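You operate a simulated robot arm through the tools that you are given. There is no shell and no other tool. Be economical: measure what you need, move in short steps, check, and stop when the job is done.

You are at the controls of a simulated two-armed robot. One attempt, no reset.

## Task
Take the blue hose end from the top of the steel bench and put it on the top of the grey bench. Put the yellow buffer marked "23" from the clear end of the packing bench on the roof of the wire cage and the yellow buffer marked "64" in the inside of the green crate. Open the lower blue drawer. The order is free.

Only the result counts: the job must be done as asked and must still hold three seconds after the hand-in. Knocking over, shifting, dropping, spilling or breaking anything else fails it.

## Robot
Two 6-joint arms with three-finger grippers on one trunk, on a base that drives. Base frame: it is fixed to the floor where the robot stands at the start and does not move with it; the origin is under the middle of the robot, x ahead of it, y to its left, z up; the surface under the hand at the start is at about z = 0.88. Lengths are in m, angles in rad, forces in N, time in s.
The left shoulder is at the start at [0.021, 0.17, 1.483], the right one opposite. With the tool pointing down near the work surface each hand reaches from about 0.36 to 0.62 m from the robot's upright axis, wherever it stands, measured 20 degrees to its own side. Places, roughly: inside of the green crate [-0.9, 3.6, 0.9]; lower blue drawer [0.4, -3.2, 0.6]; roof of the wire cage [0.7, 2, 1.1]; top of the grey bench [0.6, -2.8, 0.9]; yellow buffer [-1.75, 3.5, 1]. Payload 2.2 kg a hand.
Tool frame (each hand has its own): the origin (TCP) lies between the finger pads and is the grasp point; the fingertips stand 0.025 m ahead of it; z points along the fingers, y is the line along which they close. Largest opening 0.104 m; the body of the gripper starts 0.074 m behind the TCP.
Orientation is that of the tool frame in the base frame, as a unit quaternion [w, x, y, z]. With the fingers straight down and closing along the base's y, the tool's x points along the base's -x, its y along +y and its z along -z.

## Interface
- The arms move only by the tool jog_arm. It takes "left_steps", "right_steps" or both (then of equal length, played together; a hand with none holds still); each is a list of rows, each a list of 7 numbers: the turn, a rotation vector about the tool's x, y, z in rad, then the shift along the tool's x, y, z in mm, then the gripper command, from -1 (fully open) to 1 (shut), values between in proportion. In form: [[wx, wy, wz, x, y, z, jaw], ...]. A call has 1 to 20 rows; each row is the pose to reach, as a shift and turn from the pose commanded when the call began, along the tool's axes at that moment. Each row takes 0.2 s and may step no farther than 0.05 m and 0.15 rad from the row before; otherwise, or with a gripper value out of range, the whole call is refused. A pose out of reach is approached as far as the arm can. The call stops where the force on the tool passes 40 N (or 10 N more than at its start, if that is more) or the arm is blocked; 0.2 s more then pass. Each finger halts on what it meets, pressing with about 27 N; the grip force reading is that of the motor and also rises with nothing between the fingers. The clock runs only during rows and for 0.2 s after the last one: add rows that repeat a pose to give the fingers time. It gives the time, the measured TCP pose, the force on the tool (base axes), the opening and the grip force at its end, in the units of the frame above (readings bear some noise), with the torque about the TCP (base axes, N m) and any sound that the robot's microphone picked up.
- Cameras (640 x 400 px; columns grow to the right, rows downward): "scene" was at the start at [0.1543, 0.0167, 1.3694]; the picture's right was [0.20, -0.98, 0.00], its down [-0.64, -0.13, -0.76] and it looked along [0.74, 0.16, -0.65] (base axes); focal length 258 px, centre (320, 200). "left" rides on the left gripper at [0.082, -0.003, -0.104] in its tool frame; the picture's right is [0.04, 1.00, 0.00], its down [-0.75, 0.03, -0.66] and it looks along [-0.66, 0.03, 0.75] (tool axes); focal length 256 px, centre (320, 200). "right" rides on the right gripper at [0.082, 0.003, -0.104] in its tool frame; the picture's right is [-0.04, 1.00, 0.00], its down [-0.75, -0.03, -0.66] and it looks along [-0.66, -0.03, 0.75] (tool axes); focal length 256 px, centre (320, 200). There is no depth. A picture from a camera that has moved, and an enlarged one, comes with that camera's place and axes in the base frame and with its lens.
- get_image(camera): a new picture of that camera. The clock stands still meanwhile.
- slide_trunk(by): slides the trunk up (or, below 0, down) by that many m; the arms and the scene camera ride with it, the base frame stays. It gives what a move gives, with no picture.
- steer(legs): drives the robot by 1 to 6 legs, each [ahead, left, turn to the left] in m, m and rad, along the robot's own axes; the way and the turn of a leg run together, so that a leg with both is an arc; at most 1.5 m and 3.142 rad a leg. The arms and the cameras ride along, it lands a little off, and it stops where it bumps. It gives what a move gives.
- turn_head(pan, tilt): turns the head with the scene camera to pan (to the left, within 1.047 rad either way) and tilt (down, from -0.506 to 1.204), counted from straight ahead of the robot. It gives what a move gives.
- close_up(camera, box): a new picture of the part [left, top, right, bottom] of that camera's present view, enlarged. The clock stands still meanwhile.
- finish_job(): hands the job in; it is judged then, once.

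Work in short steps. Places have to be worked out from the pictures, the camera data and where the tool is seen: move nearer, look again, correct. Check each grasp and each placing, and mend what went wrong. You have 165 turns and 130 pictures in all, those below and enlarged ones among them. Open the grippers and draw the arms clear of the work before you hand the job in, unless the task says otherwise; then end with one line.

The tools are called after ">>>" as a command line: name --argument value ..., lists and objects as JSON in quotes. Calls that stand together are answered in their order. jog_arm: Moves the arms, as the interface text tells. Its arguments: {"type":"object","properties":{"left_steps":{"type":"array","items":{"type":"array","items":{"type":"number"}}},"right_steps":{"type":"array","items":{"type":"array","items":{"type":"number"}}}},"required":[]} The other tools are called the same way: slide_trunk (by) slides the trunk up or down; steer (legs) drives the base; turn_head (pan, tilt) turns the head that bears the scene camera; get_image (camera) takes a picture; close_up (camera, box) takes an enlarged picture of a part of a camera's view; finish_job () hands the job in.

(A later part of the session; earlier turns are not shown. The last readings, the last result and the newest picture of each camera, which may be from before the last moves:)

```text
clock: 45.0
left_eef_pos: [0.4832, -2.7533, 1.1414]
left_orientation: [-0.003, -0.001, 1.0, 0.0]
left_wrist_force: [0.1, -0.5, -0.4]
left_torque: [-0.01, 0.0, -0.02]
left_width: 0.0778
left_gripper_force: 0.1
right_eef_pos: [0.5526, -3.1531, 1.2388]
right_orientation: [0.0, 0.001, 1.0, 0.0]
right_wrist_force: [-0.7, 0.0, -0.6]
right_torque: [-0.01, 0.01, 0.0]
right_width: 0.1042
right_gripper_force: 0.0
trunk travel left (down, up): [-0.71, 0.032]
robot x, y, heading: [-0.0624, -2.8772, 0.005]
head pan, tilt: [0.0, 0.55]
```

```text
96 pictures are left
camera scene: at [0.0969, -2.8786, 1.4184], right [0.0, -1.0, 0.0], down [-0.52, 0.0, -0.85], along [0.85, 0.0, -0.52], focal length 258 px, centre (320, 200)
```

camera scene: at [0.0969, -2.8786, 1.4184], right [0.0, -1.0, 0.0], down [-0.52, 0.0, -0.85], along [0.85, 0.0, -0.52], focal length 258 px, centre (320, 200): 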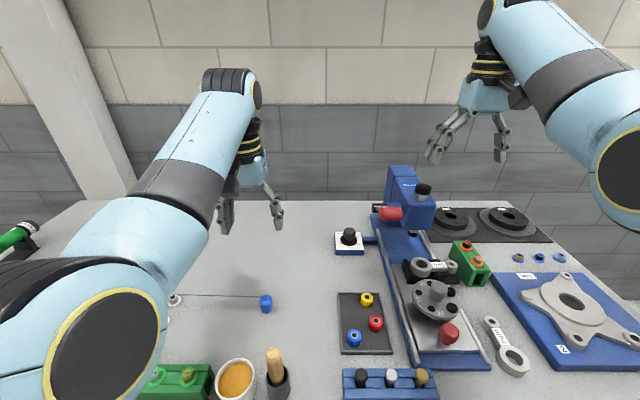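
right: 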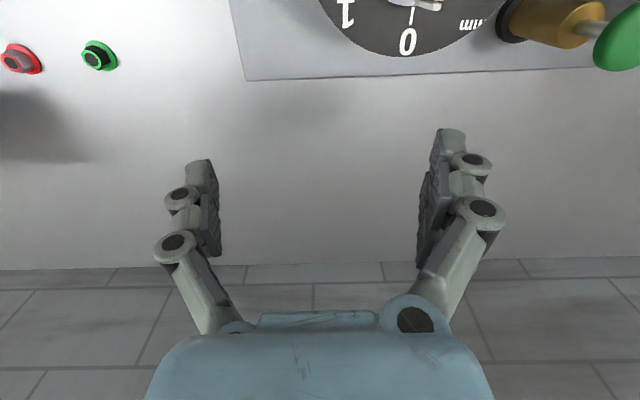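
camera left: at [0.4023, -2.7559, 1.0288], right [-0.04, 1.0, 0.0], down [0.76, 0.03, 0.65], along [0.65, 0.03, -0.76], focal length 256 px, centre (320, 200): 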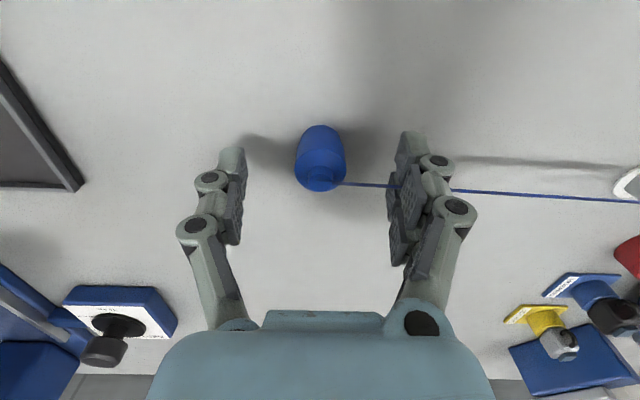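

The hose end stands on the grey bench at (0.483,-2.753). Now the drawer: I back off 0.5 m, strafe a bit right, and look at the drawer fronts from lower down.

>>> steer --legs '[[-0.5, 0, 0], [0, -0.15, 0]]'

>>> slide_trunk --by -0.4

>>> turn_head --pan -0.1 --tilt 0.45

>>> get_image --camera "scene"

```text
clock: 48.9
left_eef_pos: [-0.019, -2.9023, 1.1391]
left_orientation: [-0.003, 0.001, 1.0, 0.0]
left_wrist_force: [0.8, 0.1, -0.4]
left_torque: [0.0, 0.02, 0.01]
left_width: 0.0779
left_gripper_force: 0.1
right_eef_pos: [0.0484, -3.3006, 1.2403]
right_orientation: [0.001, 0.001, 1.0, 0.0]
right_wrist_force: [0.3, -0.3, -0.6]
right_torque: [0.03, -0.03, 0.01]
right_width: 0.1042
right_gripper_force: 0.0
trunk travel left (down, up): [-0.71, 0.032]
robot x, y, heading: [-0.5682, -3.0214, -0.005]
head pan, tilt: [0.0, 0.55]
```

```text
clock: 52.7
left_eef_pos: [-0.019, -2.8992, 0.74]
left_orientation: [-0.002, 0.0, 1.0, 0.002]
left_wrist_force: [0.0, 0.7, 1.0]
left_torque: [-0.03, 0.02, -0.01]
left_width: 0.0779
left_gripper_force: 0.0
right_eef_pos: [0.0446, -3.3022, 0.7772]
right_orientation: [-0.051, 0.002, 0.999, 0.0]
right_wrist_force: [0.1, -0.1, 0.7]
right_torque: [-0.02, 0.04, -0.03]
right_width: 0.104
right_gripper_force: 0.1
trunk travel left (down, up): [-0.31, 0.432]
robot x, y, heading: [-0.5659, -3.025, -0.005]
head pan, tilt: [0.0, 0.55]
```

```text
clock: 53.4
left_eef_pos: [-0.0184, -2.8998, 0.7398]
left_orientation: [-0.003, 0.0, 1.0, 0.002]
left_wrist_force: [0.1, 0.4, 0.7]
left_torque: [0.0, -0.02, -0.02]
left_width: 0.0781
left_gripper_force: 0.0
right_eef_pos: [0.045, -3.3007, 0.7771]
right_orientation: [-0.051, 0.002, 0.999, 0.0]
right_wrist_force: [-0.8, 0.0, 0.9]
right_torque: [0.02, -0.02, 0.01]
right_width: 0.104
right_gripper_force: 0.1
trunk travel left (down, up): [-0.31, 0.432]
robot x, y, heading: [-0.5669, -3.0226, -0.005]
head pan, tilt: [-0.099, 0.45]
```

```text
95 pictures are left
camera scene: at [-0.3958, -3.0352, 1.0207], right [-0.1, -0.99, 0.0], down [-0.43, 0.04, -0.9], along [0.9, -0.09, -0.44], focal length 258 px, centre (320, 200)
```

scene: 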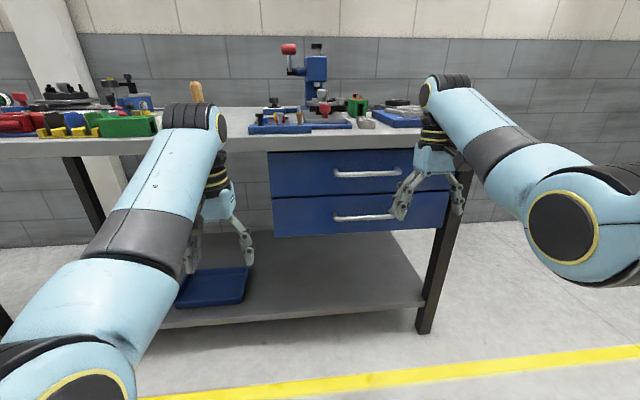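

The lower drawer's handle centre is about (0.22, -3.217, 0.661), bar ~0.16 long along y. I swing the right hand to point forward (rotation about tool y by -1.67).

>>> jog_arm --right_steps '[[0, -0.139, 0, 0, 0, 0, -1], [0, -0.279, 0, 0, 0, 0, -1], [0, -0.418, 0, 0, 0, 0, -1], [0, -0.558, 0, 0, 0, 0, -1], [0, -0.697, 0, 0, 0, 0, -1], [0, -0.837, 0, 0, 0, 0, -1], [0, -0.976, 0, 0, 0, 0, -1], [0, -1.115, 0, 0, 0, 0, -1], [0, -1.255, 0, 0, 0, 0, -1], [0, -1.394, 0, 0, 0, 0, -1], [0, -1.534, 0, 0, 0, 0, -1], [0, -1.673, 0, 0, 0, 0, -1]]'

```text
clock: 56.0
left_eef_pos: [-0.02, -2.8995, 0.7379]
left_orientation: [-0.004, 0.0, 1.0, 0.002]
left_wrist_force: [0.5, 1.0, 0.1]
left_torque: [0.02, -0.01, -0.01]
left_width: 0.0782
left_gripper_force: 0.1
right_eef_pos: [0.0453, -3.3038, 0.7764]
right_orientation: [0.707, 0.001, 0.707, 0.0]
right_wrist_force: [-0.5, 0.7, -0.6]
right_torque: [-0.01, -0.01, 0.0]
right_width: 0.104
right_gripper_force: 0.1
trunk travel left (down, up): [-0.31, 0.432]
robot x, y, heading: [-0.5686, -3.0228, -0.005]
head pan, tilt: [-0.099, 0.45]
```

The hand points forward. Now I roll 90° so the fingers close vertically, moving to the height and side of the handle at the same time (staying at x≈0.045).

>>> jog_arm --right_steps '[[0, 0, 0.143, 10.5, 7.8, 0, -1], [0, 0, 0.286, 21, 15.6, 0, -1], [0, 0, 0.428, 31.5, 23.5, 0, -1], [0, 0, 0.571, 42, 31, 0, -1], [0, 0, 0.714, 52, 39, 0, -1], [0, 0, 0.857, 63, 47, 0, -1], [0, 0, 1.0, 73, 55, 0, -1], [0, 0, 1.142, 84, 63, 0, -1], [0, 0, 1.285, 94, 70, 0, -1], [0, 0, 1.428, 105, 78, 0, -1], [0, 0, 1.571, 115, 86, 0, -1]]'

>>> get_image --camera "right"

>>> get_image --camera "scene"

```text
clock: 58.4
left_eef_pos: [-0.0187, -2.9009, 0.7401]
left_orientation: [-0.003, 0.0, 1.0, 0.002]
left_wrist_force: [-0.6, 0.4, -1.1]
left_torque: [-0.01, 0.04, 0.02]
left_width: 0.0781
left_gripper_force: 0.0
right_eef_pos: [0.0461, -3.2159, 0.661]
right_orientation: [0.5, 0.501, 0.498, 0.501]
right_wrist_force: [-0.4, -0.1, 0.6]
right_torque: [0.01, -0.02, -0.01]
right_width: 0.1035
right_gripper_force: 0.1
trunk travel left (down, up): [-0.31, 0.432]
robot x, y, heading: [-0.5686, -3.0267, -0.003]
head pan, tilt: [-0.099, 0.45]
```

```text
94 pictures are left
camera right: at [-0.0594, -3.1342, 0.6641], right [0.0, -0.04, 1.0], down [-0.66, -0.75, -0.03], along [0.75, -0.66, -0.03], focal length 256 px, centre (320, 200)
```

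right: 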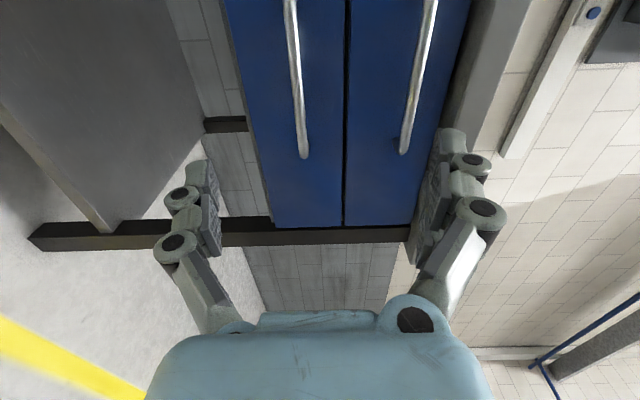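

```text
93 pictures are left
camera scene: at [-0.3959, -3.0352, 1.0208], right [-0.1, -0.99, 0.0], down [-0.43, 0.04, -0.9], along [0.9, -0.09, -0.44], focal length 258 px, centre (320, 200)
```

scene: 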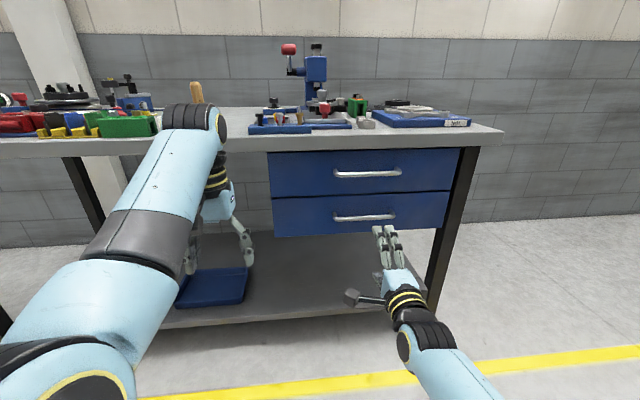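

Triangulating both views puts the lower handle bar at about (0.268, -3.24, 0.632), length 0.18. I align y and z first, then drive the base forward 0.12.

>>> jog_arm --right_steps '[[0, 0, 0, -12, -15, 0, -0.6], [0, 0, 0, -24, -29, 0, -0.5]]'

>>> steer --legs '[[0.12, 0, 0.004]]'

>>> get_image --camera "right"

>>> get_image --camera "scene"

```text
clock: 59.0
left_eef_pos: [-0.0177, -2.8993, 0.739]
left_orientation: [-0.002, 0.0, 1.0, 0.001]
left_wrist_force: [0.3, -0.2, -0.3]
left_torque: [0.01, 0.01, 0.03]
left_width: 0.0779
left_gripper_force: 0.1
right_eef_pos: [0.0457, -3.2393, 0.6317]
right_orientation: [0.5, 0.502, 0.499, 0.499]
right_wrist_force: [0.6, 0.5, 0.1]
right_torque: [0.0, -0.02, -0.02]
right_width: 0.0778
right_gripper_force: 0.2
trunk travel left (down, up): [-0.31, 0.432]
robot x, y, heading: [-0.5636, -3.0261, -0.004]
head pan, tilt: [-0.099, 0.45]
```

```text
clock: 60.2
left_eef_pos: [0.1018, -2.8962, 0.7378]
left_orientation: [-0.004, -0.003, 1.0, 0.001]
left_wrist_force: [0.3, 0.2, 0.5]
left_torque: [-0.02, 0.05, 0.03]
left_width: 0.0777
left_gripper_force: 0.0
right_eef_pos: [0.1675, -3.2357, 0.6328]
right_orientation: [0.498, 0.501, 0.501, 0.501]
right_wrist_force: [0.3, 0.6, 0.3]
right_torque: [0.0, 0.02, -0.02]
right_width: 0.078
right_gripper_force: 0.0
trunk travel left (down, up): [-0.31, 0.432]
robot x, y, heading: [-0.4472, -3.0211, -0.001]
head pan, tilt: [-0.099, 0.45]
```

```text
92 pictures are left
camera right: at [0.0631, -3.1554, 0.6348], right [0.0, -0.04, 1.0], down [-0.65, -0.76, -0.03], along [0.76, -0.65, -0.03], focal length 256 px, centre (320, 200)
```

right: 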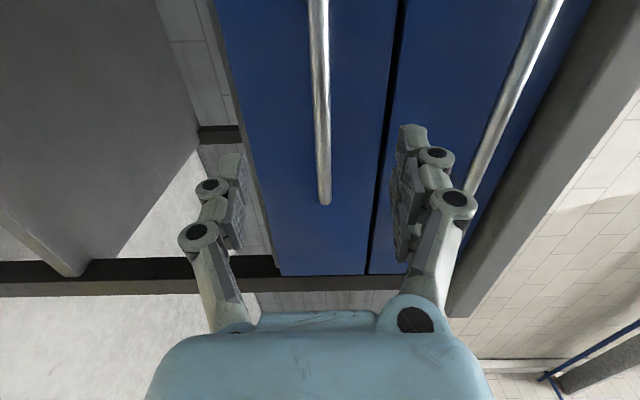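

```text
91 pictures are left
camera scene: at [-0.2738, -3.0344, 1.0206], right [-0.1, -1.0, 0.0], down [-0.43, 0.04, -0.9], along [0.9, -0.09, -0.44], focal length 258 px, centre (320, 200)
```

scene: 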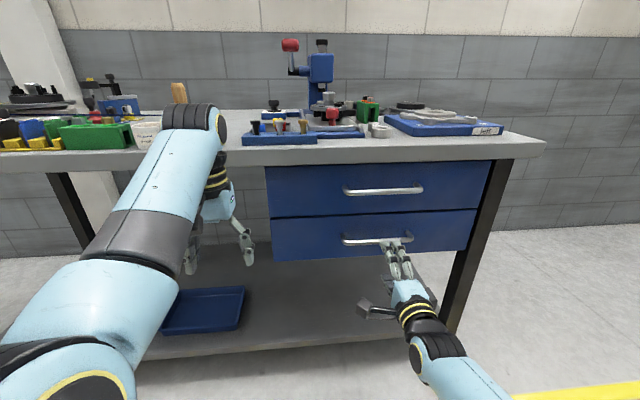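

Aligned: bar at z≈0.633, between the fingers. I advance 95 mm in small steps, then check.

>>> jog_arm --right_steps '[[0, 0, 0, 0, 0, 40, -0.5], [0, 0, 0, 0, 0, 70, -0.5], [0, 0, 0, 0, 0, 85, -0.5], [0, 0, 0, 0, 0, 95, -0.5]]'

>>> get_image --camera "right"

>>> close_up --camera "scene" --box '[330, 170, 490, 280]'

```text
clock: 61.2
left_eef_pos: [0.103, -2.896, 0.7385]
left_orientation: [-0.002, -0.003, 1.0, 0.001]
left_wrist_force: [-0.2, 0.1, -0.1]
left_torque: [-0.02, 0.03, 0.0]
left_width: 0.0779
left_gripper_force: 0.1
right_eef_pos: [0.2628, -3.2345, 0.6312]
right_orientation: [0.499, 0.501, 0.5, 0.501]
right_wrist_force: [-0.6, 0.3, 0.1]
right_torque: [0.03, -0.02, -0.03]
right_width: 0.0779
right_gripper_force: 0.0
trunk travel left (down, up): [-0.31, 0.432]
robot x, y, heading: [-0.4443, -3.0267, 0.0]
head pan, tilt: [-0.099, 0.45]
```

```text
90 pictures are left
camera right: at [0.1582, -3.1554, 0.6338], right [0.0, -0.04, 1.0], down [-0.66, -0.76, -0.03], along [0.76, -0.65, -0.03], focal length 256 px, centre (320, 200)
```

right: 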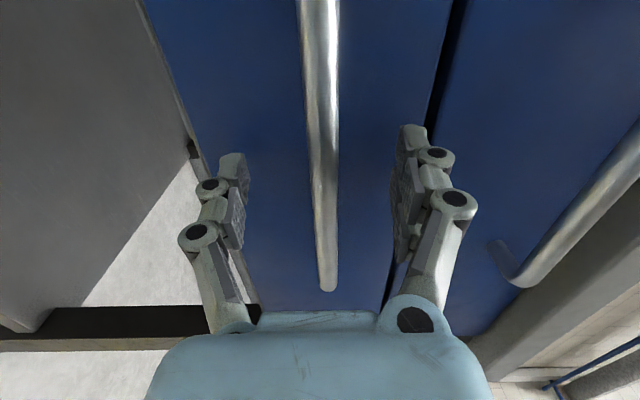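

```text
3.64 times, centred on (410, 225) of scene
camera zoom: at [-0.2744, -3.0344, 1.0208], right [-0.1, -1.0, 0.0], down [-0.43, 0.04, -0.9], along [0.9, -0.09, -0.44], focal length 938 px, centre (-7, 109)
```

zoom: 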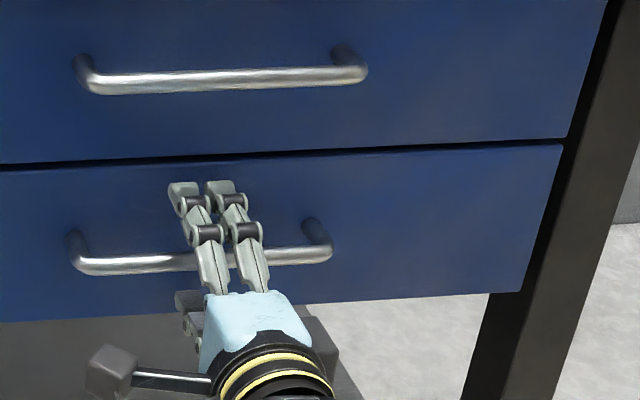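

The bar lies between the pads at x≈0.26. I close the fingers on it.

>>> jog_arm --right_steps '[[0, 0, 0, 0, 0, 0, 0.2], [0, 0, 0, 0, 0, 0, 1], [0, 0, 0, 0, 0, 0, 1], [0, 0, 0, 0, 0, 0, 1], [0, 0, 0, 0, 0, 0, 1]]'

>>> steer --legs '[[-0.1, 0, 0]]'

>>> get_image --camera "scene"

```text
clock: 62.4
left_eef_pos: [0.1019, -2.8955, 0.7391]
left_orientation: [-0.003, -0.002, 1.0, 0.002]
left_wrist_force: [-0.8, 0.5, -0.6]
left_torque: [-0.01, 0.01, 0.01]
left_width: 0.0781
left_gripper_force: 0.1
right_eef_pos: [0.2631, -3.2352, 0.6327]
right_orientation: [0.501, 0.499, 0.499, 0.501]
right_wrist_force: [3.7, -1.3, 9.1]
right_torque: [0.11, -0.01, 0.07]
right_width: 0.006
right_gripper_force: 29.7
trunk travel left (down, up): [-0.31, 0.432]
robot x, y, heading: [-0.4432, -3.0277, -0.002]
head pan, tilt: [-0.099, 0.45]
```

```text
clock: 63.5
left_eef_pos: [0.0034, -2.8961, 0.7395]
left_orientation: [-0.002, -0.004, 1.0, 0.001]
left_wrist_force: [0.0, 0.6, 0.3]
left_torque: [0.02, -0.01, 0.04]
left_width: 0.078
left_gripper_force: 0.1
right_eef_pos: [0.1638, -3.2346, 0.6322]
right_orientation: [0.5, 0.498, 0.5, 0.502]
right_wrist_force: [-1.4, -0.7, 16.6]
right_torque: [-0.09, 0.16, 0.22]
right_width: 0.0
right_gripper_force: 28.9
trunk travel left (down, up): [-0.31, 0.432]
robot x, y, heading: [-0.5479, -3.0263, 0.003]
head pan, tilt: [-0.099, 0.45]
```

```text
88 pictures are left
camera scene: at [-0.3742, -3.0342, 1.0212], right [-0.1, -1.0, 0.0], down [-0.43, 0.04, -0.9], along [0.9, -0.09, -0.43], focal length 258 px, centre (320, 200)
```

scene: 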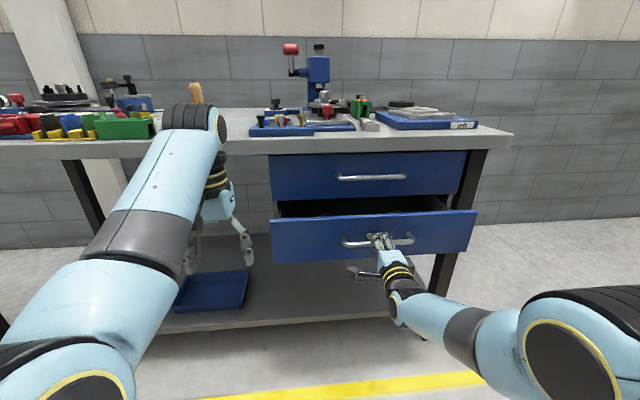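

The drawer came out about 0.10 m. I pull further 0.13 m.

>>> steer --legs '[[-0.13, 0, 0]]'

>>> get_image --camera "scene"

```text
clock: 64.8
left_eef_pos: [-0.1272, -2.898, 0.7397]
left_orientation: [-0.002, -0.002, 1.0, 0.003]
left_wrist_force: [-0.3, 0.1, -0.5]
left_torque: [0.03, 0.02, -0.03]
left_width: 0.0778
left_gripper_force: 0.0
right_eef_pos: [0.0336, -3.2378, 0.6325]
right_orientation: [0.501, 0.499, 0.499, 0.501]
right_wrist_force: [-1.6, 0.8, 11.7]
right_torque: [-0.06, 0.11, 0.14]
right_width: 0.0
right_gripper_force: 28.2
trunk travel left (down, up): [-0.31, 0.432]
robot x, y, heading: [-0.6761, -3.026, 0.002]
head pan, tilt: [-0.099, 0.45]
```

```text
87 pictures are left
camera scene: at [-0.5046, -3.0348, 1.0211], right [-0.1, -0.99, 0.0], down [-0.43, 0.04, -0.9], along [0.9, -0.09, -0.43], focal length 258 px, centre (320, 200)
```

scene: 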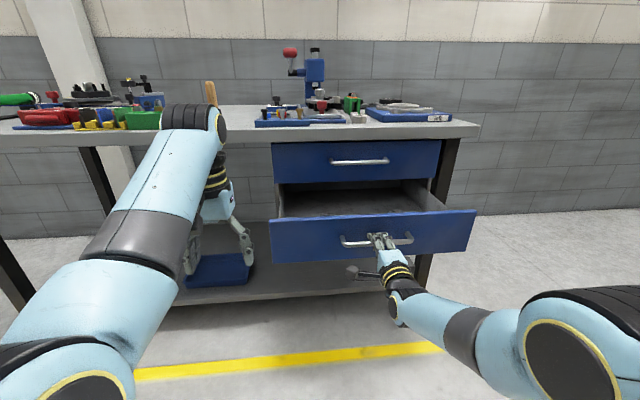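

Opened ~0.23 m. I try 0.05 m more while watching the force.

>>> steer --legs '[[-0.05, 0, 0]]'

>>> get_image --camera "scene"

```text
clock: 65.8
left_eef_pos: [-0.1781, -2.8968, 0.7397]
left_orientation: [-0.003, -0.002, 1.0, 0.002]
left_wrist_force: [0.2, 0.0, -0.4]
left_torque: [-0.02, -0.02, -0.01]
left_width: 0.0777
left_gripper_force: 0.2
right_eef_pos: [-0.0177, -3.2373, 0.6316]
right_orientation: [0.501, 0.499, 0.499, 0.501]
right_wrist_force: [-1.5, 0.4, 6.9]
right_torque: [0.2, 0.09, 0.08]
right_width: 0.0058
right_gripper_force: 28.8
trunk travel left (down, up): [-0.31, 0.432]
robot x, y, heading: [-0.7262, -3.0257, -0.001]
head pan, tilt: [-0.099, 0.45]
```

```text
86 pictures are left
camera scene: at [-0.5548, -3.035, 1.021], right [-0.1, -0.99, 0.0], down [-0.43, 0.04, -0.9], along [0.9, -0.09, -0.43], focal length 258 px, centre (320, 200)
```

scene: 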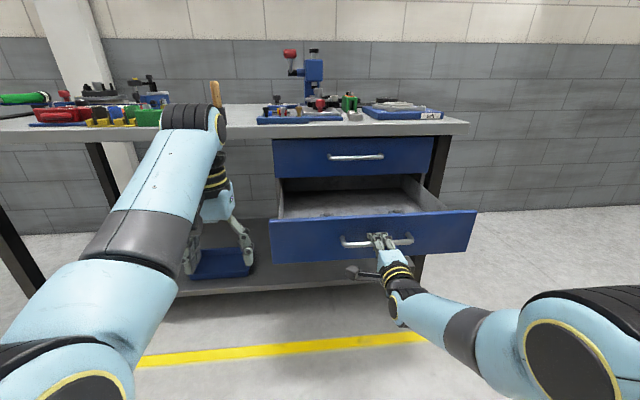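

Still moving freely (force small). One more 0.05 m.

>>> steer --legs '[[-0.05, 0, 0]]'

>>> get_image --camera "scene"

```text
clock: 66.7
left_eef_pos: [-0.2262, -2.8967, 0.7405]
left_orientation: [-0.002, -0.003, 1.0, 0.003]
left_wrist_force: [0.8, 0.1, 0.3]
left_torque: [-0.03, -0.01, -0.02]
left_width: 0.0781
left_gripper_force: 0.1
right_eef_pos: [-0.0669, -3.2369, 0.6322]
right_orientation: [0.501, 0.499, 0.5, 0.5]
right_wrist_force: [-1.1, 0.4, 6.6]
right_torque: [0.17, 0.04, 0.05]
right_width: 0.0058
right_gripper_force: 28.0
trunk travel left (down, up): [-0.31, 0.432]
robot x, y, heading: [-0.7794, -3.0205, -0.003]
head pan, tilt: [-0.099, 0.45]
```

```text
85 pictures are left
camera scene: at [-0.6047, -3.035, 1.021], right [-0.1, -1.0, 0.0], down [-0.43, 0.04, -0.9], along [0.9, -0.09, -0.43], focal length 258 px, centre (320, 200)
```

scene: 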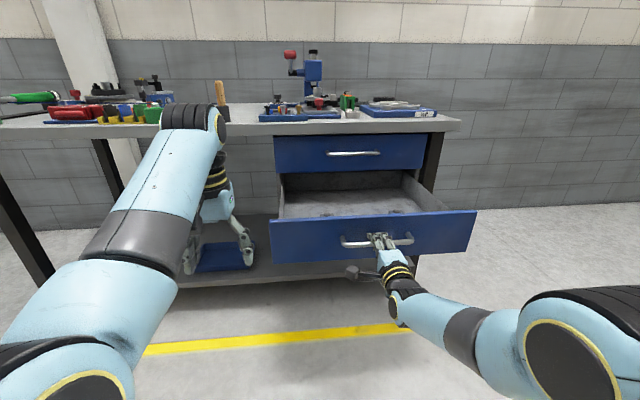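

Opened about 0.33 m – plenty. I open the fingers and back straight off 0.15 m.

>>> jog_arm --right_steps '[[0, 0, 0, 0, 0, 0, 0.2], [0, 0, 0, 0, 0, 0, -0.4], [0, 0, 0, 0, 0, 0, -0.5], [0, 0, 0, 0, 0, 0, -0.5], [0, 0, 0, 0, 0, 0, -0.5]]'

>>> steer --legs '[[-0.25, 0, 0]]'

>>> get_image --camera "scene"

```text
clock: 67.9
left_eef_pos: [-0.2265, -2.8965, 0.7394]
left_orientation: [-0.002, -0.003, 1.0, 0.003]
left_wrist_force: [-0.8, 0.0, -0.2]
left_torque: [0.01, -0.01, -0.03]
left_width: 0.0782
left_gripper_force: 0.1
right_eef_pos: [-0.0661, -3.2374, 0.6322]
right_orientation: [0.5, 0.5, 0.499, 0.501]
right_wrist_force: [-1.3, 0.4, 0.0]
right_torque: [-0.01, 0.01, -0.01]
right_width: 0.0779
right_gripper_force: 0.1
trunk travel left (down, up): [-0.31, 0.432]
robot x, y, heading: [-0.7759, -3.0246, 0.0]
head pan, tilt: [-0.099, 0.45]
```

```text
clock: 69.7
left_eef_pos: [-0.4333, -2.8314, 0.7747]
left_orientation: [0.054, -0.021, 0.996, 0.074]
left_wrist_force: [-8.2, -3.4, 1.8]
left_torque: [0.18, -0.66, 0.0]
left_width: 0.0783
left_gripper_force: 0.3
right_eef_pos: [-0.2903, -3.2416, 0.6062]
right_orientation: [0.485, 0.514, 0.516, 0.484]
right_wrist_force: [4.4, -1.2, 20.1]
right_torque: [0.03, 1.44, 0.08]
right_width: 0.0785
right_gripper_force: 0.6
trunk travel left (down, up): [-0.31, 0.432]
robot x, y, heading: [-0.9272, -3.0274, -0.005]
head pan, tilt: [-0.099, 0.45]
stopped in leg 1: the robot was blocked; the commanded pose is now the measured one
```

```text
84 pictures are left
camera scene: at [-0.7737, -3.0401, 1.0247], right [-0.11, -0.99, 0.0], down [-0.41, 0.05, -0.91], along [0.91, -0.1, -0.41], focal length 258 px, centre (320, 200)
```

scene: 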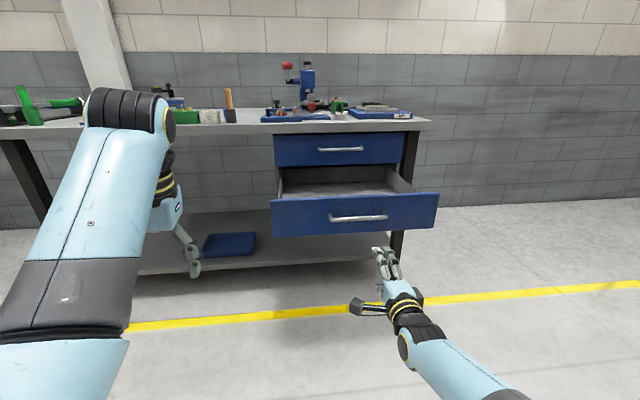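

The base bumped something behind. I move forward 0.1 m and then turn in place to look at what is there.

>>> steer --legs '[[0.1, 0, 0]]'

>>> turn_head --pan 1.04 --tilt 0.4

>>> get_image --camera "scene"

```text
clock: 70.8
left_eef_pos: [-0.3028, -2.8555, 0.7534]
left_orientation: [0.019, -0.01, 0.998, 0.057]
left_wrist_force: [0.0, 0.2, 0.1]
left_torque: [0.03, 0.0, 0.02]
left_width: 0.0779
left_gripper_force: 0.0
right_eef_pos: [-0.1647, -3.2431, 0.5834]
right_orientation: [0.474, 0.525, 0.527, 0.472]
right_wrist_force: [0.4, -0.1, 0.3]
right_torque: [-0.01, -0.01, -0.01]
right_width: 0.078
right_gripper_force: 0.1
trunk travel left (down, up): [-0.31, 0.432]
robot x, y, heading: [-0.8289, -3.0293, -0.009]
head pan, tilt: [-0.099, 0.45]
```

```text
clock: 72.2
left_eef_pos: [-0.3038, -2.8563, 0.7538]
left_orientation: [0.019, -0.009, 0.998, 0.056]
left_wrist_force: [0.0, -0.6, 0.0]
left_torque: [0.0, 0.02, -0.02]
left_width: 0.0781
left_gripper_force: 0.1
right_eef_pos: [-0.1655, -3.2428, 0.5849]
right_orientation: [0.474, 0.525, 0.527, 0.472]
right_wrist_force: [-0.1, 0.4, 0.2]
right_torque: [-0.01, 0.02, 0.03]
right_width: 0.078
right_gripper_force: 0.1
trunk travel left (down, up): [-0.31, 0.432]
robot x, y, heading: [-0.8283, -3.0254, -0.006]
head pan, tilt: [1.04, 0.4]
```

```text
83 pictures are left
camera scene: at [-0.698, -2.9508, 1.0255], right [0.86, -0.51, 0.0], down [-0.2, -0.33, -0.92], along [0.47, 0.79, -0.39], focal length 258 px, centre (320, 200)
```

scene: 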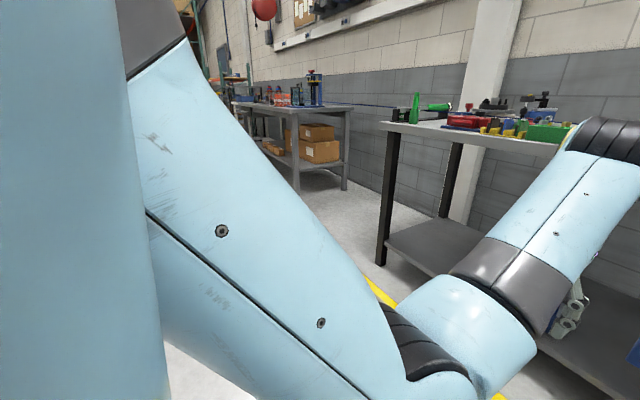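

I strafe left 0.6 m away from the drawer, then turn left 90° to face along the aisle.

>>> steer --legs '[[0, 0.7, 0], [0, 0, 1.57]]'

>>> turn_head --pan 0.0 --tilt 0.3

>>> get_image --camera "scene"

```text
clock: 79.8
left_eef_pos: [-0.9977, -1.8033, 0.7536]
left_orientation: [0.026, 0.714, -0.698, -0.054]
left_wrist_force: [-0.8, -0.5, -0.1]
left_torque: [0.0, 0.02, 0.03]
left_width: 0.0782
left_gripper_force: 0.0
right_eef_pos: [-0.6116, -1.6635, 0.5839]
right_orientation: [0.0, -0.004, 0.744, 0.668]
right_wrist_force: [-1.5, 0.3, 1.2]
right_torque: [0.01, -0.02, -0.03]
right_width: 0.0779
right_gripper_force: 0.1
trunk travel left (down, up): [-0.31, 0.432]
robot x, y, heading: [-0.8194, -2.324, 1.567]
head pan, tilt: [1.04, 0.4]
```

```text
clock: 81.1
left_eef_pos: [-0.9985, -1.8015, 0.7542]
left_orientation: [0.027, 0.714, -0.698, -0.054]
left_wrist_force: [0.1, -0.3, 0.0]
left_torque: [0.02, 0.02, 0.0]
left_width: 0.0778
left_gripper_force: 0.0
right_eef_pos: [-0.6113, -1.6629, 0.5834]
right_orientation: [0.0, -0.003, 0.744, 0.669]
right_wrist_force: [0.1, -0.8, -0.8]
right_torque: [-0.03, 0.0, 0.02]
right_width: 0.078
right_gripper_force: 0.0
trunk travel left (down, up): [-0.31, 0.432]
robot x, y, heading: [-0.8176, -2.3223, 1.565]
head pan, tilt: [0.0, 0.3]
```

```text
82 pictures are left
camera scene: at [-0.8201, -2.1519, 1.0347], right [1.0, 0.0, 0.0], down [0.0, -0.3, -0.96], along [0.0, 0.96, -0.3], focal length 258 px, centre (320, 200)
```

scene: 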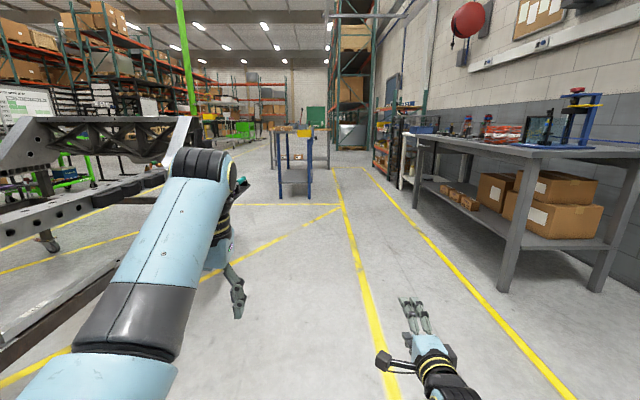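

A large frame on wheels (a bogie) stands at the left, which is what I touched from behind; the aisle ahead is clear. I shift 0.2 m to the right, away from it, and put both hands back to pointing down.

>>> steer --legs '[[0, -0.2, 0]]'

>>> jog_arm --right_steps '[[0.0806, 0.0806, -0.09, 0, 5, -7, -0.5], [0.161, 0.161, -0.18, 0, 10, -14, -0.5], [0.242, 0.242, -0.27, 0, 15, -21, -0.5], [0.323, 0.323, -0.36, 0, 20, -28, -0.5], [0.403, 0.403, -0.449, 0, 25, -35, -0.5], [0.484, 0.484, -0.539, 0, 30, -42, -0.5], [0.565, 0.565, -0.629, 0, 35, -50, -0.5], [0.645, 0.645, -0.719, 0, 40, -57, -0.5], [0.726, 0.726, -0.809, 0, 45, -64, -0.5], [0.806, 0.806, -0.899, 0, 50, -71, -0.5], [0.887, 0.887, -0.988, 0, 55, -78, -0.5], [0.968, 0.968, -1.078, 0, 60, -85, -0.5], [1.048, 1.048, -1.168, 0, 65, -92, -0.5], [1.129, 1.129, -1.258, 0, 70, -100, -0.5]]' --left_steps '[[0.115, 0.038, 0.023, 0, 0, 0, -0.5], [0.115, 0.038, 0.023, 0, 0, 0, -0.5], [0.115, 0.038, 0.023, 0, 0, 0, -0.5], [0.115, 0.038, 0.023, 0, 0, 0, -0.5], [0.115, 0.038, 0.023, 0, 0, 0, -0.5], [0.115, 0.038, 0.023, 0, 0, 0, -0.5], [0.115, 0.038, 0.023, 0, 0, 0, -0.5], [0.115, 0.038, 0.023, 0, 0, 0, -0.5], [0.115, 0.038, 0.023, 0, 0, 0, -0.5], [0.115, 0.038, 0.023, 0, 0, 0, -0.5], [0.115, 0.038, 0.023, 0, 0, 0, -0.5], [0.115, 0.038, 0.023, 0, 0, 0, -0.5], [0.115, 0.038, 0.023, 0, 0, 0, -0.5], [0.115, 0.038, 0.023, 0, 0, 0, -0.5]]'

>>> slide_trunk --by 0.37

>>> get_image --camera "scene"

```text
clock: 82.8
left_eef_pos: [-0.7919, -1.8035, 0.7531]
left_orientation: [0.027, 0.714, -0.698, -0.054]
left_wrist_force: [0.7, -0.4, 0.8]
left_torque: [-0.03, 0.02, -0.03]
left_width: 0.0779
left_gripper_force: 0.1
right_eef_pos: [-0.4031, -1.6641, 0.5836]
right_orientation: [0.001, -0.004, 0.743, 0.669]
right_wrist_force: [0.4, 1.2, 0.3]
right_torque: [-0.01, -0.04, 0.03]
right_width: 0.0781
right_gripper_force: 0.0
trunk travel left (down, up): [-0.31, 0.432]
robot x, y, heading: [-0.6142, -2.3247, 1.563]
head pan, tilt: [0.0, 0.3]
```

```text
clock: 85.8
left_eef_pos: [-0.7874, -1.7889, 0.7279]
left_orientation: [0.002, -0.707, 0.708, 0.0]
left_wrist_force: [0.1, -0.6, -0.1]
left_torque: [0.01, -0.03, 0.01]
left_width: 0.0781
left_gripper_force: 0.0
left hand out of reach, approached as far as the arm can: row 1, 2, 3, 4, 5, 6, 7, 8, 9, 10, 11, 12, 13, 14
right_eef_pos: [-0.3648, -1.6816, 0.6098]
right_orientation: [-0.065, -0.68, 0.725, 0.086]
right_wrist_force: [-0.1, 1.0, -0.1]
right_torque: [0.0, -0.03, 0.04]
right_width: 0.078
right_gripper_force: 0.0
right hand out of reach, approached as far as the arm can: row 3, 4, 5, 6, 7, 8, 9, 10, 11, 12, 13, 14
trunk travel left (down, up): [-0.31, 0.432]
robot x, y, heading: [-0.6165, -2.3278, 1.567]
head pan, tilt: [0.0, 0.3]
```

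```text
clock: 89.3
left_eef_pos: [-0.7872, -1.79, 1.0978]
left_orientation: [-0.002, 0.707, -0.707, 0.001]
left_wrist_force: [-0.5, 0.2, -0.4]
left_torque: [0.02, 0.0, 0.01]
left_width: 0.078
left_gripper_force: 0.1
right_eef_pos: [-0.3648, -1.6589, 1.048]
right_orientation: [-0.028, -0.683, 0.719, 0.126]
right_wrist_force: [-0.2, -0.5, -0.2]
right_torque: [0.01, 0.0, 0.02]
right_width: 0.0778
right_gripper_force: 0.0
trunk travel left (down, up): [-0.68, 0.062]
robot x, y, heading: [-0.6154, -2.3213, 1.565]
head pan, tilt: [0.0, 0.3]
```

```text
81 pictures are left
camera scene: at [-0.6137, -2.1614, 1.4112], right [1.0, 0.0, 0.0], down [0.0, -0.3, -0.96], along [0.0, 0.96, -0.3], focal length 258 px, centre (320, 200)
```

scene: 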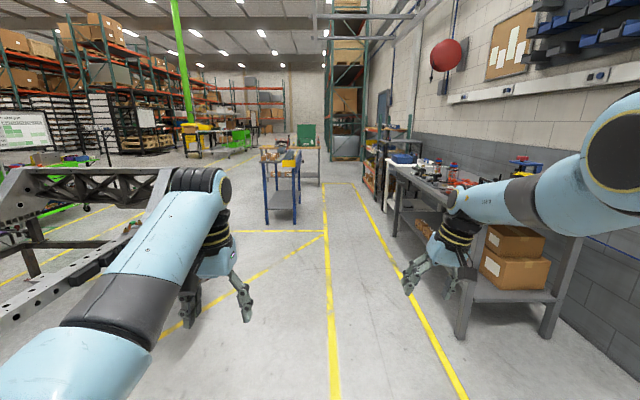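

The aisle ahead: a blue-legged table at about (-1.1, 1.3+), the green crate farther at (-0.9, 3.6). I correct the right hand's tilt, then drive up the aisle along x≈-0.33.

>>> jog_arm --right_steps '[[0.109, 0.069, -0.025, 30, 0, 0, -0.5], [0.218, 0.138, -0.051, 60, 0, 0, -0.5], [0.218, 0.138, -0.051, 60, 0, 0, -0.5]]'

>>> steer --legs '[[1.4, -0.28, 0], [1.4, 0, 0]]'

>>> get_image --camera "scene"

```text
clock: 90.1
left_eef_pos: [-0.787, -1.7895, 1.0987]
left_orientation: [-0.001, 0.707, -0.707, 0.001]
left_wrist_force: [0.2, 0.4, -0.8]
left_torque: [-0.02, 0.01, 0.01]
left_width: 0.0783
left_gripper_force: 0.0
right_eef_pos: [-0.3476, -1.692, 1.016]
right_orientation: [-0.06, -0.676, 0.729, 0.09]
right_wrist_force: [0.7, 0.2, -0.1]
right_torque: [-0.04, -0.05, -0.03]
right_width: 0.0777
right_gripper_force: 0.0
right hand out of reach, approached as far as the arm can: row 1, 2, 3
trunk travel left (down, up): [-0.68, 0.062]
robot x, y, heading: [-0.6146, -2.3252, 1.566]
head pan, tilt: [0.0, 0.3]
```

```text
clock: 104.0
left_eef_pos: [-0.4297, 1.0456, 1.0981]
left_orientation: [0.001, -0.696, 0.718, 0.0]
left_wrist_force: [0.1, 0.9, 0.3]
left_torque: [0.01, -0.03, -0.03]
left_width: 0.0779
left_gripper_force: 0.2
right_eef_pos: [0.0126, 1.1298, 1.0163]
right_orientation: [-0.058, -0.664, 0.74, 0.092]
right_wrist_force: [0.1, -0.4, -0.3]
right_torque: [0.0, -0.01, -0.01]
right_width: 0.0781
right_gripper_force: 0.1
trunk travel left (down, up): [-0.68, 0.062]
robot x, y, heading: [-0.2751, 0.5095, 1.533]
head pan, tilt: [0.0, 0.3]
```

```text
80 pictures are left
camera scene: at [-0.2682, 0.6686, 1.4113], right [1.0, -0.04, 0.0], down [-0.01, -0.3, -0.96], along [0.04, 0.95, -0.3], focal length 258 px, centre (320, 200)
```

scene: 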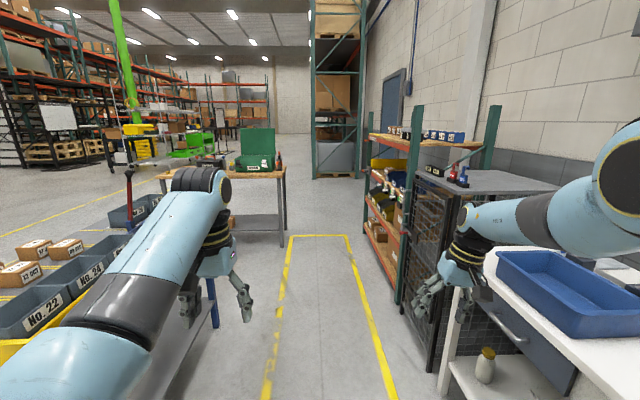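

The wire cage is at the right (x>0.48, y≈1.8–2.4) with two items on its roof; the packing bench with the green crate lies ahead. I drive on 1.4 m, shifting slightly left, and look again.

>>> steer --legs '[[0, 0, 0.037], [1.4, 0.05, 0]]'

>>> turn_head --pan 0.4 --tilt 0.4

>>> get_image --camera "scene"

>>> turn_head --pan -0.9 --tilt 0.5

>>> get_image --camera "scene"

```text
clock: 111.4
left_eef_pos: [-0.5112, 2.4476, 1.0975]
left_orientation: [-0.002, 0.713, -0.701, 0.0]
left_wrist_force: [0.8, 0.0, -0.3]
left_torque: [0.03, 0.02, -0.01]
left_width: 0.0781
left_gripper_force: 0.1
right_eef_pos: [-0.0728, 2.5501, 1.0154]
right_orientation: [-0.06, -0.68, 0.725, 0.09]
right_wrist_force: [0.6, -0.3, -0.8]
right_torque: [-0.01, -0.03, -0.05]
right_width: 0.0781
right_gripper_force: 0.0
trunk travel left (down, up): [-0.68, 0.062]
robot x, y, heading: [-0.3336, 1.9132, 1.581]
head pan, tilt: [0.0, 0.3]
```

```text
clock: 112.2
left_eef_pos: [-0.5114, 2.447, 1.0991]
left_orientation: [-0.001, 0.712, -0.702, 0.0]
left_wrist_force: [0.2, 0.7, -0.1]
left_torque: [0.02, 0.0, 0.0]
left_width: 0.0783
left_gripper_force: 0.1
right_eef_pos: [-0.071, 2.5494, 1.0161]
right_orientation: [-0.06, -0.68, 0.725, 0.09]
right_wrist_force: [0.2, 0.5, 0.4]
right_torque: [0.0, -0.01, 0.03]
right_width: 0.0778
right_gripper_force: 0.0
trunk travel left (down, up): [-0.68, 0.062]
robot x, y, heading: [-0.3331, 1.9131, 1.581]
head pan, tilt: [0.4, 0.4]
```

```text
79 pictures are left
camera scene: at [-0.3675, 2.0684, 1.4021], right [0.92, 0.4, 0.0], down [0.15, -0.36, -0.92], along [-0.36, 0.85, -0.39], focal length 258 px, centre (320, 200)
```

scene: 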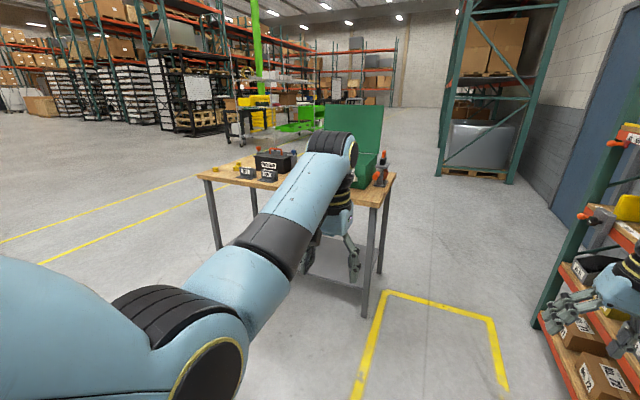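

```text
clock: 113.7
left_eef_pos: [-0.5104, 2.4473, 1.0983]
left_orientation: [-0.001, 0.712, -0.702, 0.0]
left_wrist_force: [1.3, 1.6, 0.2]
left_torque: [0.0, -0.01, 0.0]
left_width: 0.0778
left_gripper_force: 0.2
right_eef_pos: [-0.0723, 2.5489, 1.0155]
right_orientation: [-0.061, -0.681, 0.725, 0.09]
right_wrist_force: [0.1, 0.2, -0.1]
right_torque: [-0.02, -0.01, -0.02]
right_width: 0.0781
right_gripper_force: 0.0
trunk travel left (down, up): [-0.68, 0.062]
robot x, y, heading: [-0.3343, 1.9103, 1.576]
head pan, tilt: [-0.901, 0.499]
```

```text
78 pictures are left
camera scene: at [-0.2601, 2.0406, 1.3929], right [0.63, -0.78, 0.0], down [-0.37, -0.3, -0.88], along [0.68, 0.55, -0.48], focal length 258 px, centre (320, 200)
```

scene: 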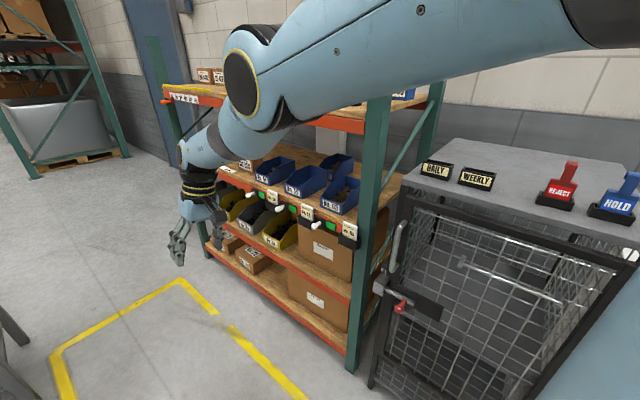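

The left end of the packing bench carries the small yellow pieces; its front edge is y≈3.19. Before going there I raise the trunk and lift the right hand out of the way.

>>> slide_trunk --by 0.05

>>> jog_arm --right_steps '[[0, 0, 0, 0, 0, -40, -0.5], [0, 0, 0, 0, 0, -80, -0.5], [0, 0, 0, 0, 0, -120, -0.5], [0, 0, 0, 0, 0, -160, -0.5], [0, 0, 0, 0, 0, -200, -0.5]]'

>>> steer --legs '[[0.65, 0, 0], [0, 1.1, 0]]'

>>> turn_head --pan 0.1 --tilt 0.6

>>> get_image --camera "scene"

```text
clock: 114.6
left_eef_pos: [-0.5098, 2.4471, 1.1483]
left_orientation: [-0.001, 0.712, -0.702, 0.0]
left_wrist_force: [0.7, 0.3, 0.1]
left_torque: [0.02, -0.02, -0.01]
left_width: 0.0781
left_gripper_force: 0.1
right_eef_pos: [-0.0714, 2.5498, 1.0661]
right_orientation: [-0.062, -0.681, 0.724, 0.09]
right_wrist_force: [-0.1, -0.1, -0.2]
right_torque: [-0.02, -0.01, -0.01]
right_width: 0.0779
right_gripper_force: 0.1
trunk travel left (down, up): [-0.73, 0.012]
robot x, y, heading: [-0.3307, 1.9138, 1.582]
head pan, tilt: [-0.901, 0.499]
```

```text
clock: 115.8
left_eef_pos: [-0.5098, 2.446, 1.1488]
left_orientation: [-0.001, 0.712, -0.702, 0.0]
left_wrist_force: [-0.1, 1.1, 0.0]
left_torque: [-0.01, 0.01, 0.01]
left_width: 0.0782
left_gripper_force: 0.1
right_eef_pos: [-0.0163, 2.5907, 1.2499]
right_orientation: [-0.07, -0.68, 0.722, 0.104]
right_wrist_force: [-0.1, -0.1, -0.1]
right_torque: [0.05, 0.01, -0.02]
right_width: 0.0779
right_gripper_force: 0.2
right hand out of reach, approached as far as the arm can: row 1, 2, 3, 4, 5
trunk travel left (down, up): [-0.73, 0.012]
robot x, y, heading: [-0.3322, 1.9124, 1.586]
head pan, tilt: [-0.901, 0.499]
```

```text
clock: 124.8
left_eef_pos: [-1.6321, 3.096, 1.1481]
left_orientation: [-0.002, 0.711, -0.704, 0.0]
left_wrist_force: [0.3, -0.3, 0.2]
left_torque: [0.01, -0.01, 0.02]
left_width: 0.078
left_gripper_force: 0.1
right_eef_pos: [-1.1377, 3.2372, 1.2504]
right_orientation: [-0.07, -0.678, 0.724, 0.104]
right_wrist_force: [-0.2, 0.5, 0.5]
right_torque: [0.03, 0.02, 0.01]
right_width: 0.0777
right_gripper_force: 0.0
trunk travel left (down, up): [-0.73, 0.012]
robot x, y, heading: [-1.455, 2.5652, 1.576]
head pan, tilt: [-0.901, 0.499]
```

```text
clock: 126.1
left_eef_pos: [-1.6327, 3.0947, 1.1489]
left_orientation: [0.0, 0.711, -0.703, 0.0]
left_wrist_force: [0.3, 1.2, -0.2]
left_torque: [-0.02, -0.04, 0.0]
left_width: 0.078
left_gripper_force: 0.0
right_eef_pos: [-1.1383, 3.2382, 1.2505]
right_orientation: [-0.069, -0.678, 0.725, 0.103]
right_wrist_force: [0.4, -0.3, 0.5]
right_torque: [-0.02, -0.01, -0.02]
right_width: 0.078
right_gripper_force: 0.1
trunk travel left (down, up): [-0.73, 0.012]
robot x, y, heading: [-1.4533, 2.5595, 1.579]
head pan, tilt: [0.099, 0.6]
```

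```text
77 pictures are left
camera scene: at [-1.4632, 2.7184, 1.434], right [0.99, 0.1, 0.0], down [0.06, -0.56, -0.82], along [-0.09, 0.82, -0.57], focal length 258 px, centre (320, 200)
```

scene: 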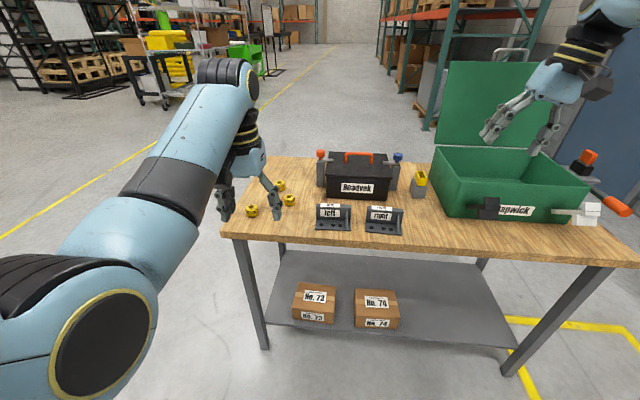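

Three yellow buffers sit at the left end. I zoom in to read the numbers.

>>> close_up --camera "scene" --box '[225, 165, 315, 230]'

>>> get_image --camera "left"

```text
6.15 times, centred on (270, 198) of scene
camera zoom: at [-1.4632, 2.7184, 1.434], right [0.99, 0.1, 0.0], down [0.06, -0.56, -0.82], along [-0.09, 0.82, -0.57], focal length 1587 px, centre (628, 215)
```

zoom: 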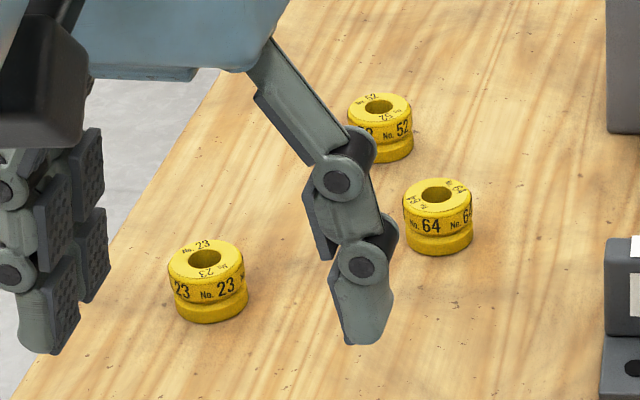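

```text
75 pictures are left
camera left: at [-1.6267, 3.0133, 1.2522], right [-1.0, -0.05, 0.0], down [-0.04, 0.75, 0.66], along [-0.03, 0.66, -0.75], focal length 256 px, centre (320, 200)
```

left: 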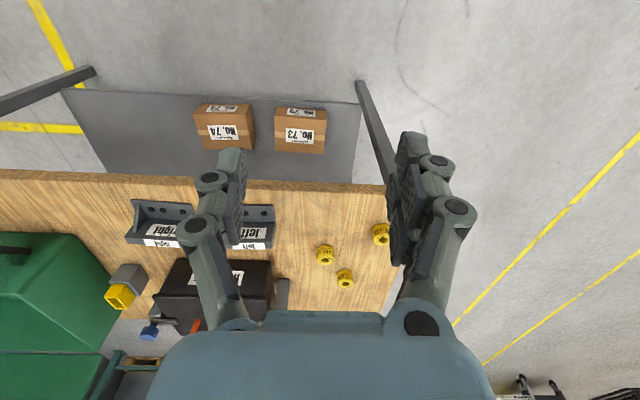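

Numbers: 23 is nearest the left/front edge (≈(-1.745, 3.35)), 64 at ≈(-1.66, 3.48), 52 behind. I bring the left hand above number 23 by driving 0.26 ahead and 0.115 left.

>>> steer --legs '[[0, 0.115, 0], [0.26, 0, -0.006]]'

>>> get_image --camera "left"

>>> get_image --camera "scene"

```text
clock: 128.8
left_eef_pos: [-1.743, 3.3573, 1.1471]
left_orientation: [-0.002, 0.708, -0.707, 0.0]
left_wrist_force: [0.0, -0.3, 0.5]
left_torque: [0.03, 0.01, 0.0]
left_width: 0.0783
left_gripper_force: 0.2
right_eef_pos: [-1.2469, 3.4969, 1.2499]
right_orientation: [-0.069, -0.675, 0.727, 0.104]
right_wrist_force: [0.0, 0.6, -0.4]
right_torque: [-0.01, -0.01, 0.04]
right_width: 0.0781
right_gripper_force: 0.0
trunk travel left (down, up): [-0.73, 0.012]
robot x, y, heading: [-1.571, 2.8227, 1.566]
head pan, tilt: [0.099, 0.6]
```

```text
74 pictures are left
camera left: at [-1.7393, 3.2766, 1.2522], right [-1.0, -0.04, 0.0], down [-0.03, 0.75, 0.66], along [-0.03, 0.66, -0.75], focal length 256 px, centre (320, 200)
```

left: 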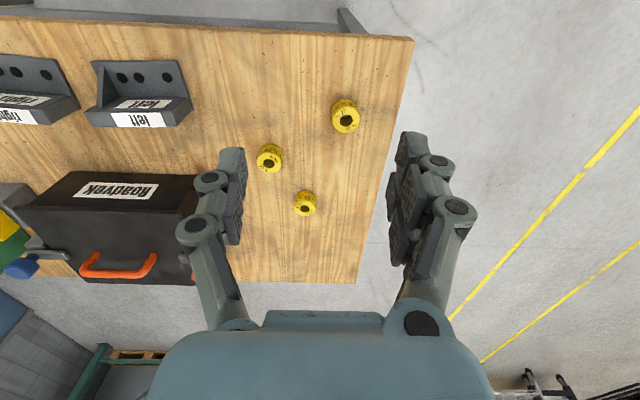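

```text
73 pictures are left
camera scene: at [-1.5783, 2.9804, 1.434], right [1.0, 0.1, 0.0], down [0.05, -0.56, -0.82], along [-0.08, 0.82, -0.57], focal length 258 px, centre (320, 200)
```

scene: 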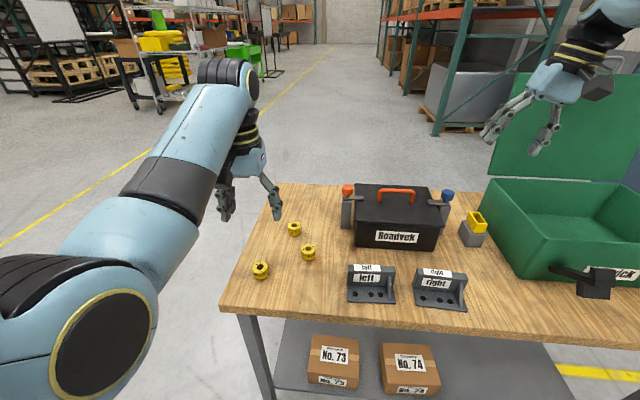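

Better triangulation: 23 at (-1.789, 3.444, 0.864), 64 at (-1.663, 3.531, 0.86), bench edge y≈3.32. I drive 0.09 ahead and 0.045 left so the hand is above 23.

>>> steer --legs '[[0.09, 0.045, 0]]'

>>> jog_arm --left_steps '[[0, 0, 0, 0, 0, 40, -0.5], [0, 0, 0, 0, 0, 80, -0.5], [0, 0, 0, 0, 0, 120, -0.5], [0, 0, 0, 0, 0, 150, -0.5]]'

>>> get_image --camera "left"

```text
clock: 129.9
left_eef_pos: [-1.7882, 3.4505, 1.1484]
left_orientation: [0.0, 0.708, -0.707, 0.001]
left_wrist_force: [0.3, 0.6, -0.1]
left_torque: [0.01, -0.01, 0.0]
left_width: 0.0779
left_gripper_force: 0.0
right_eef_pos: [-1.2938, 3.5897, 1.2495]
right_orientation: [-0.071, -0.675, 0.727, 0.104]
right_wrist_force: [-0.8, 1.0, 0.3]
right_torque: [0.02, 0.0, -0.03]
right_width: 0.0782
right_gripper_force: 0.1
trunk travel left (down, up): [-0.73, 0.012]
robot x, y, heading: [-1.6137, 2.915, 1.567]
head pan, tilt: [0.099, 0.6]
```

```text
clock: 130.9
left_eef_pos: [-1.7874, 3.4487, 0.9976]
left_orientation: [-0.001, 0.708, -0.706, 0.0]
left_wrist_force: [-0.4, 0.8, -1.1]
left_torque: [0.06, -0.02, 0.0]
left_width: 0.0781
left_gripper_force: 0.1
right_eef_pos: [-1.2924, 3.5897, 1.2498]
right_orientation: [-0.071, -0.676, 0.727, 0.104]
right_wrist_force: [0.8, -0.1, -1.0]
right_torque: [0.04, -0.02, -0.02]
right_width: 0.0781
right_gripper_force: 0.0
trunk travel left (down, up): [-0.73, 0.012]
robot x, y, heading: [-1.619, 2.917, 1.567]
head pan, tilt: [0.099, 0.6]
```

```text
72 pictures are left
camera left: at [-1.7835, 3.3678, 1.1025], right [-1.0, -0.04, 0.0], down [-0.03, 0.75, 0.66], along [-0.03, 0.66, -0.75], focal length 256 px, centre (320, 200)
```

left: 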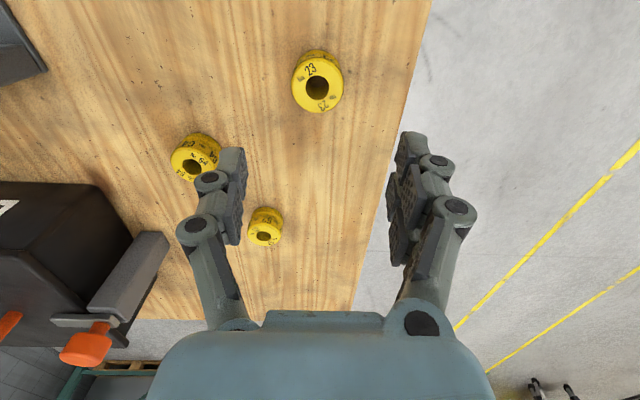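

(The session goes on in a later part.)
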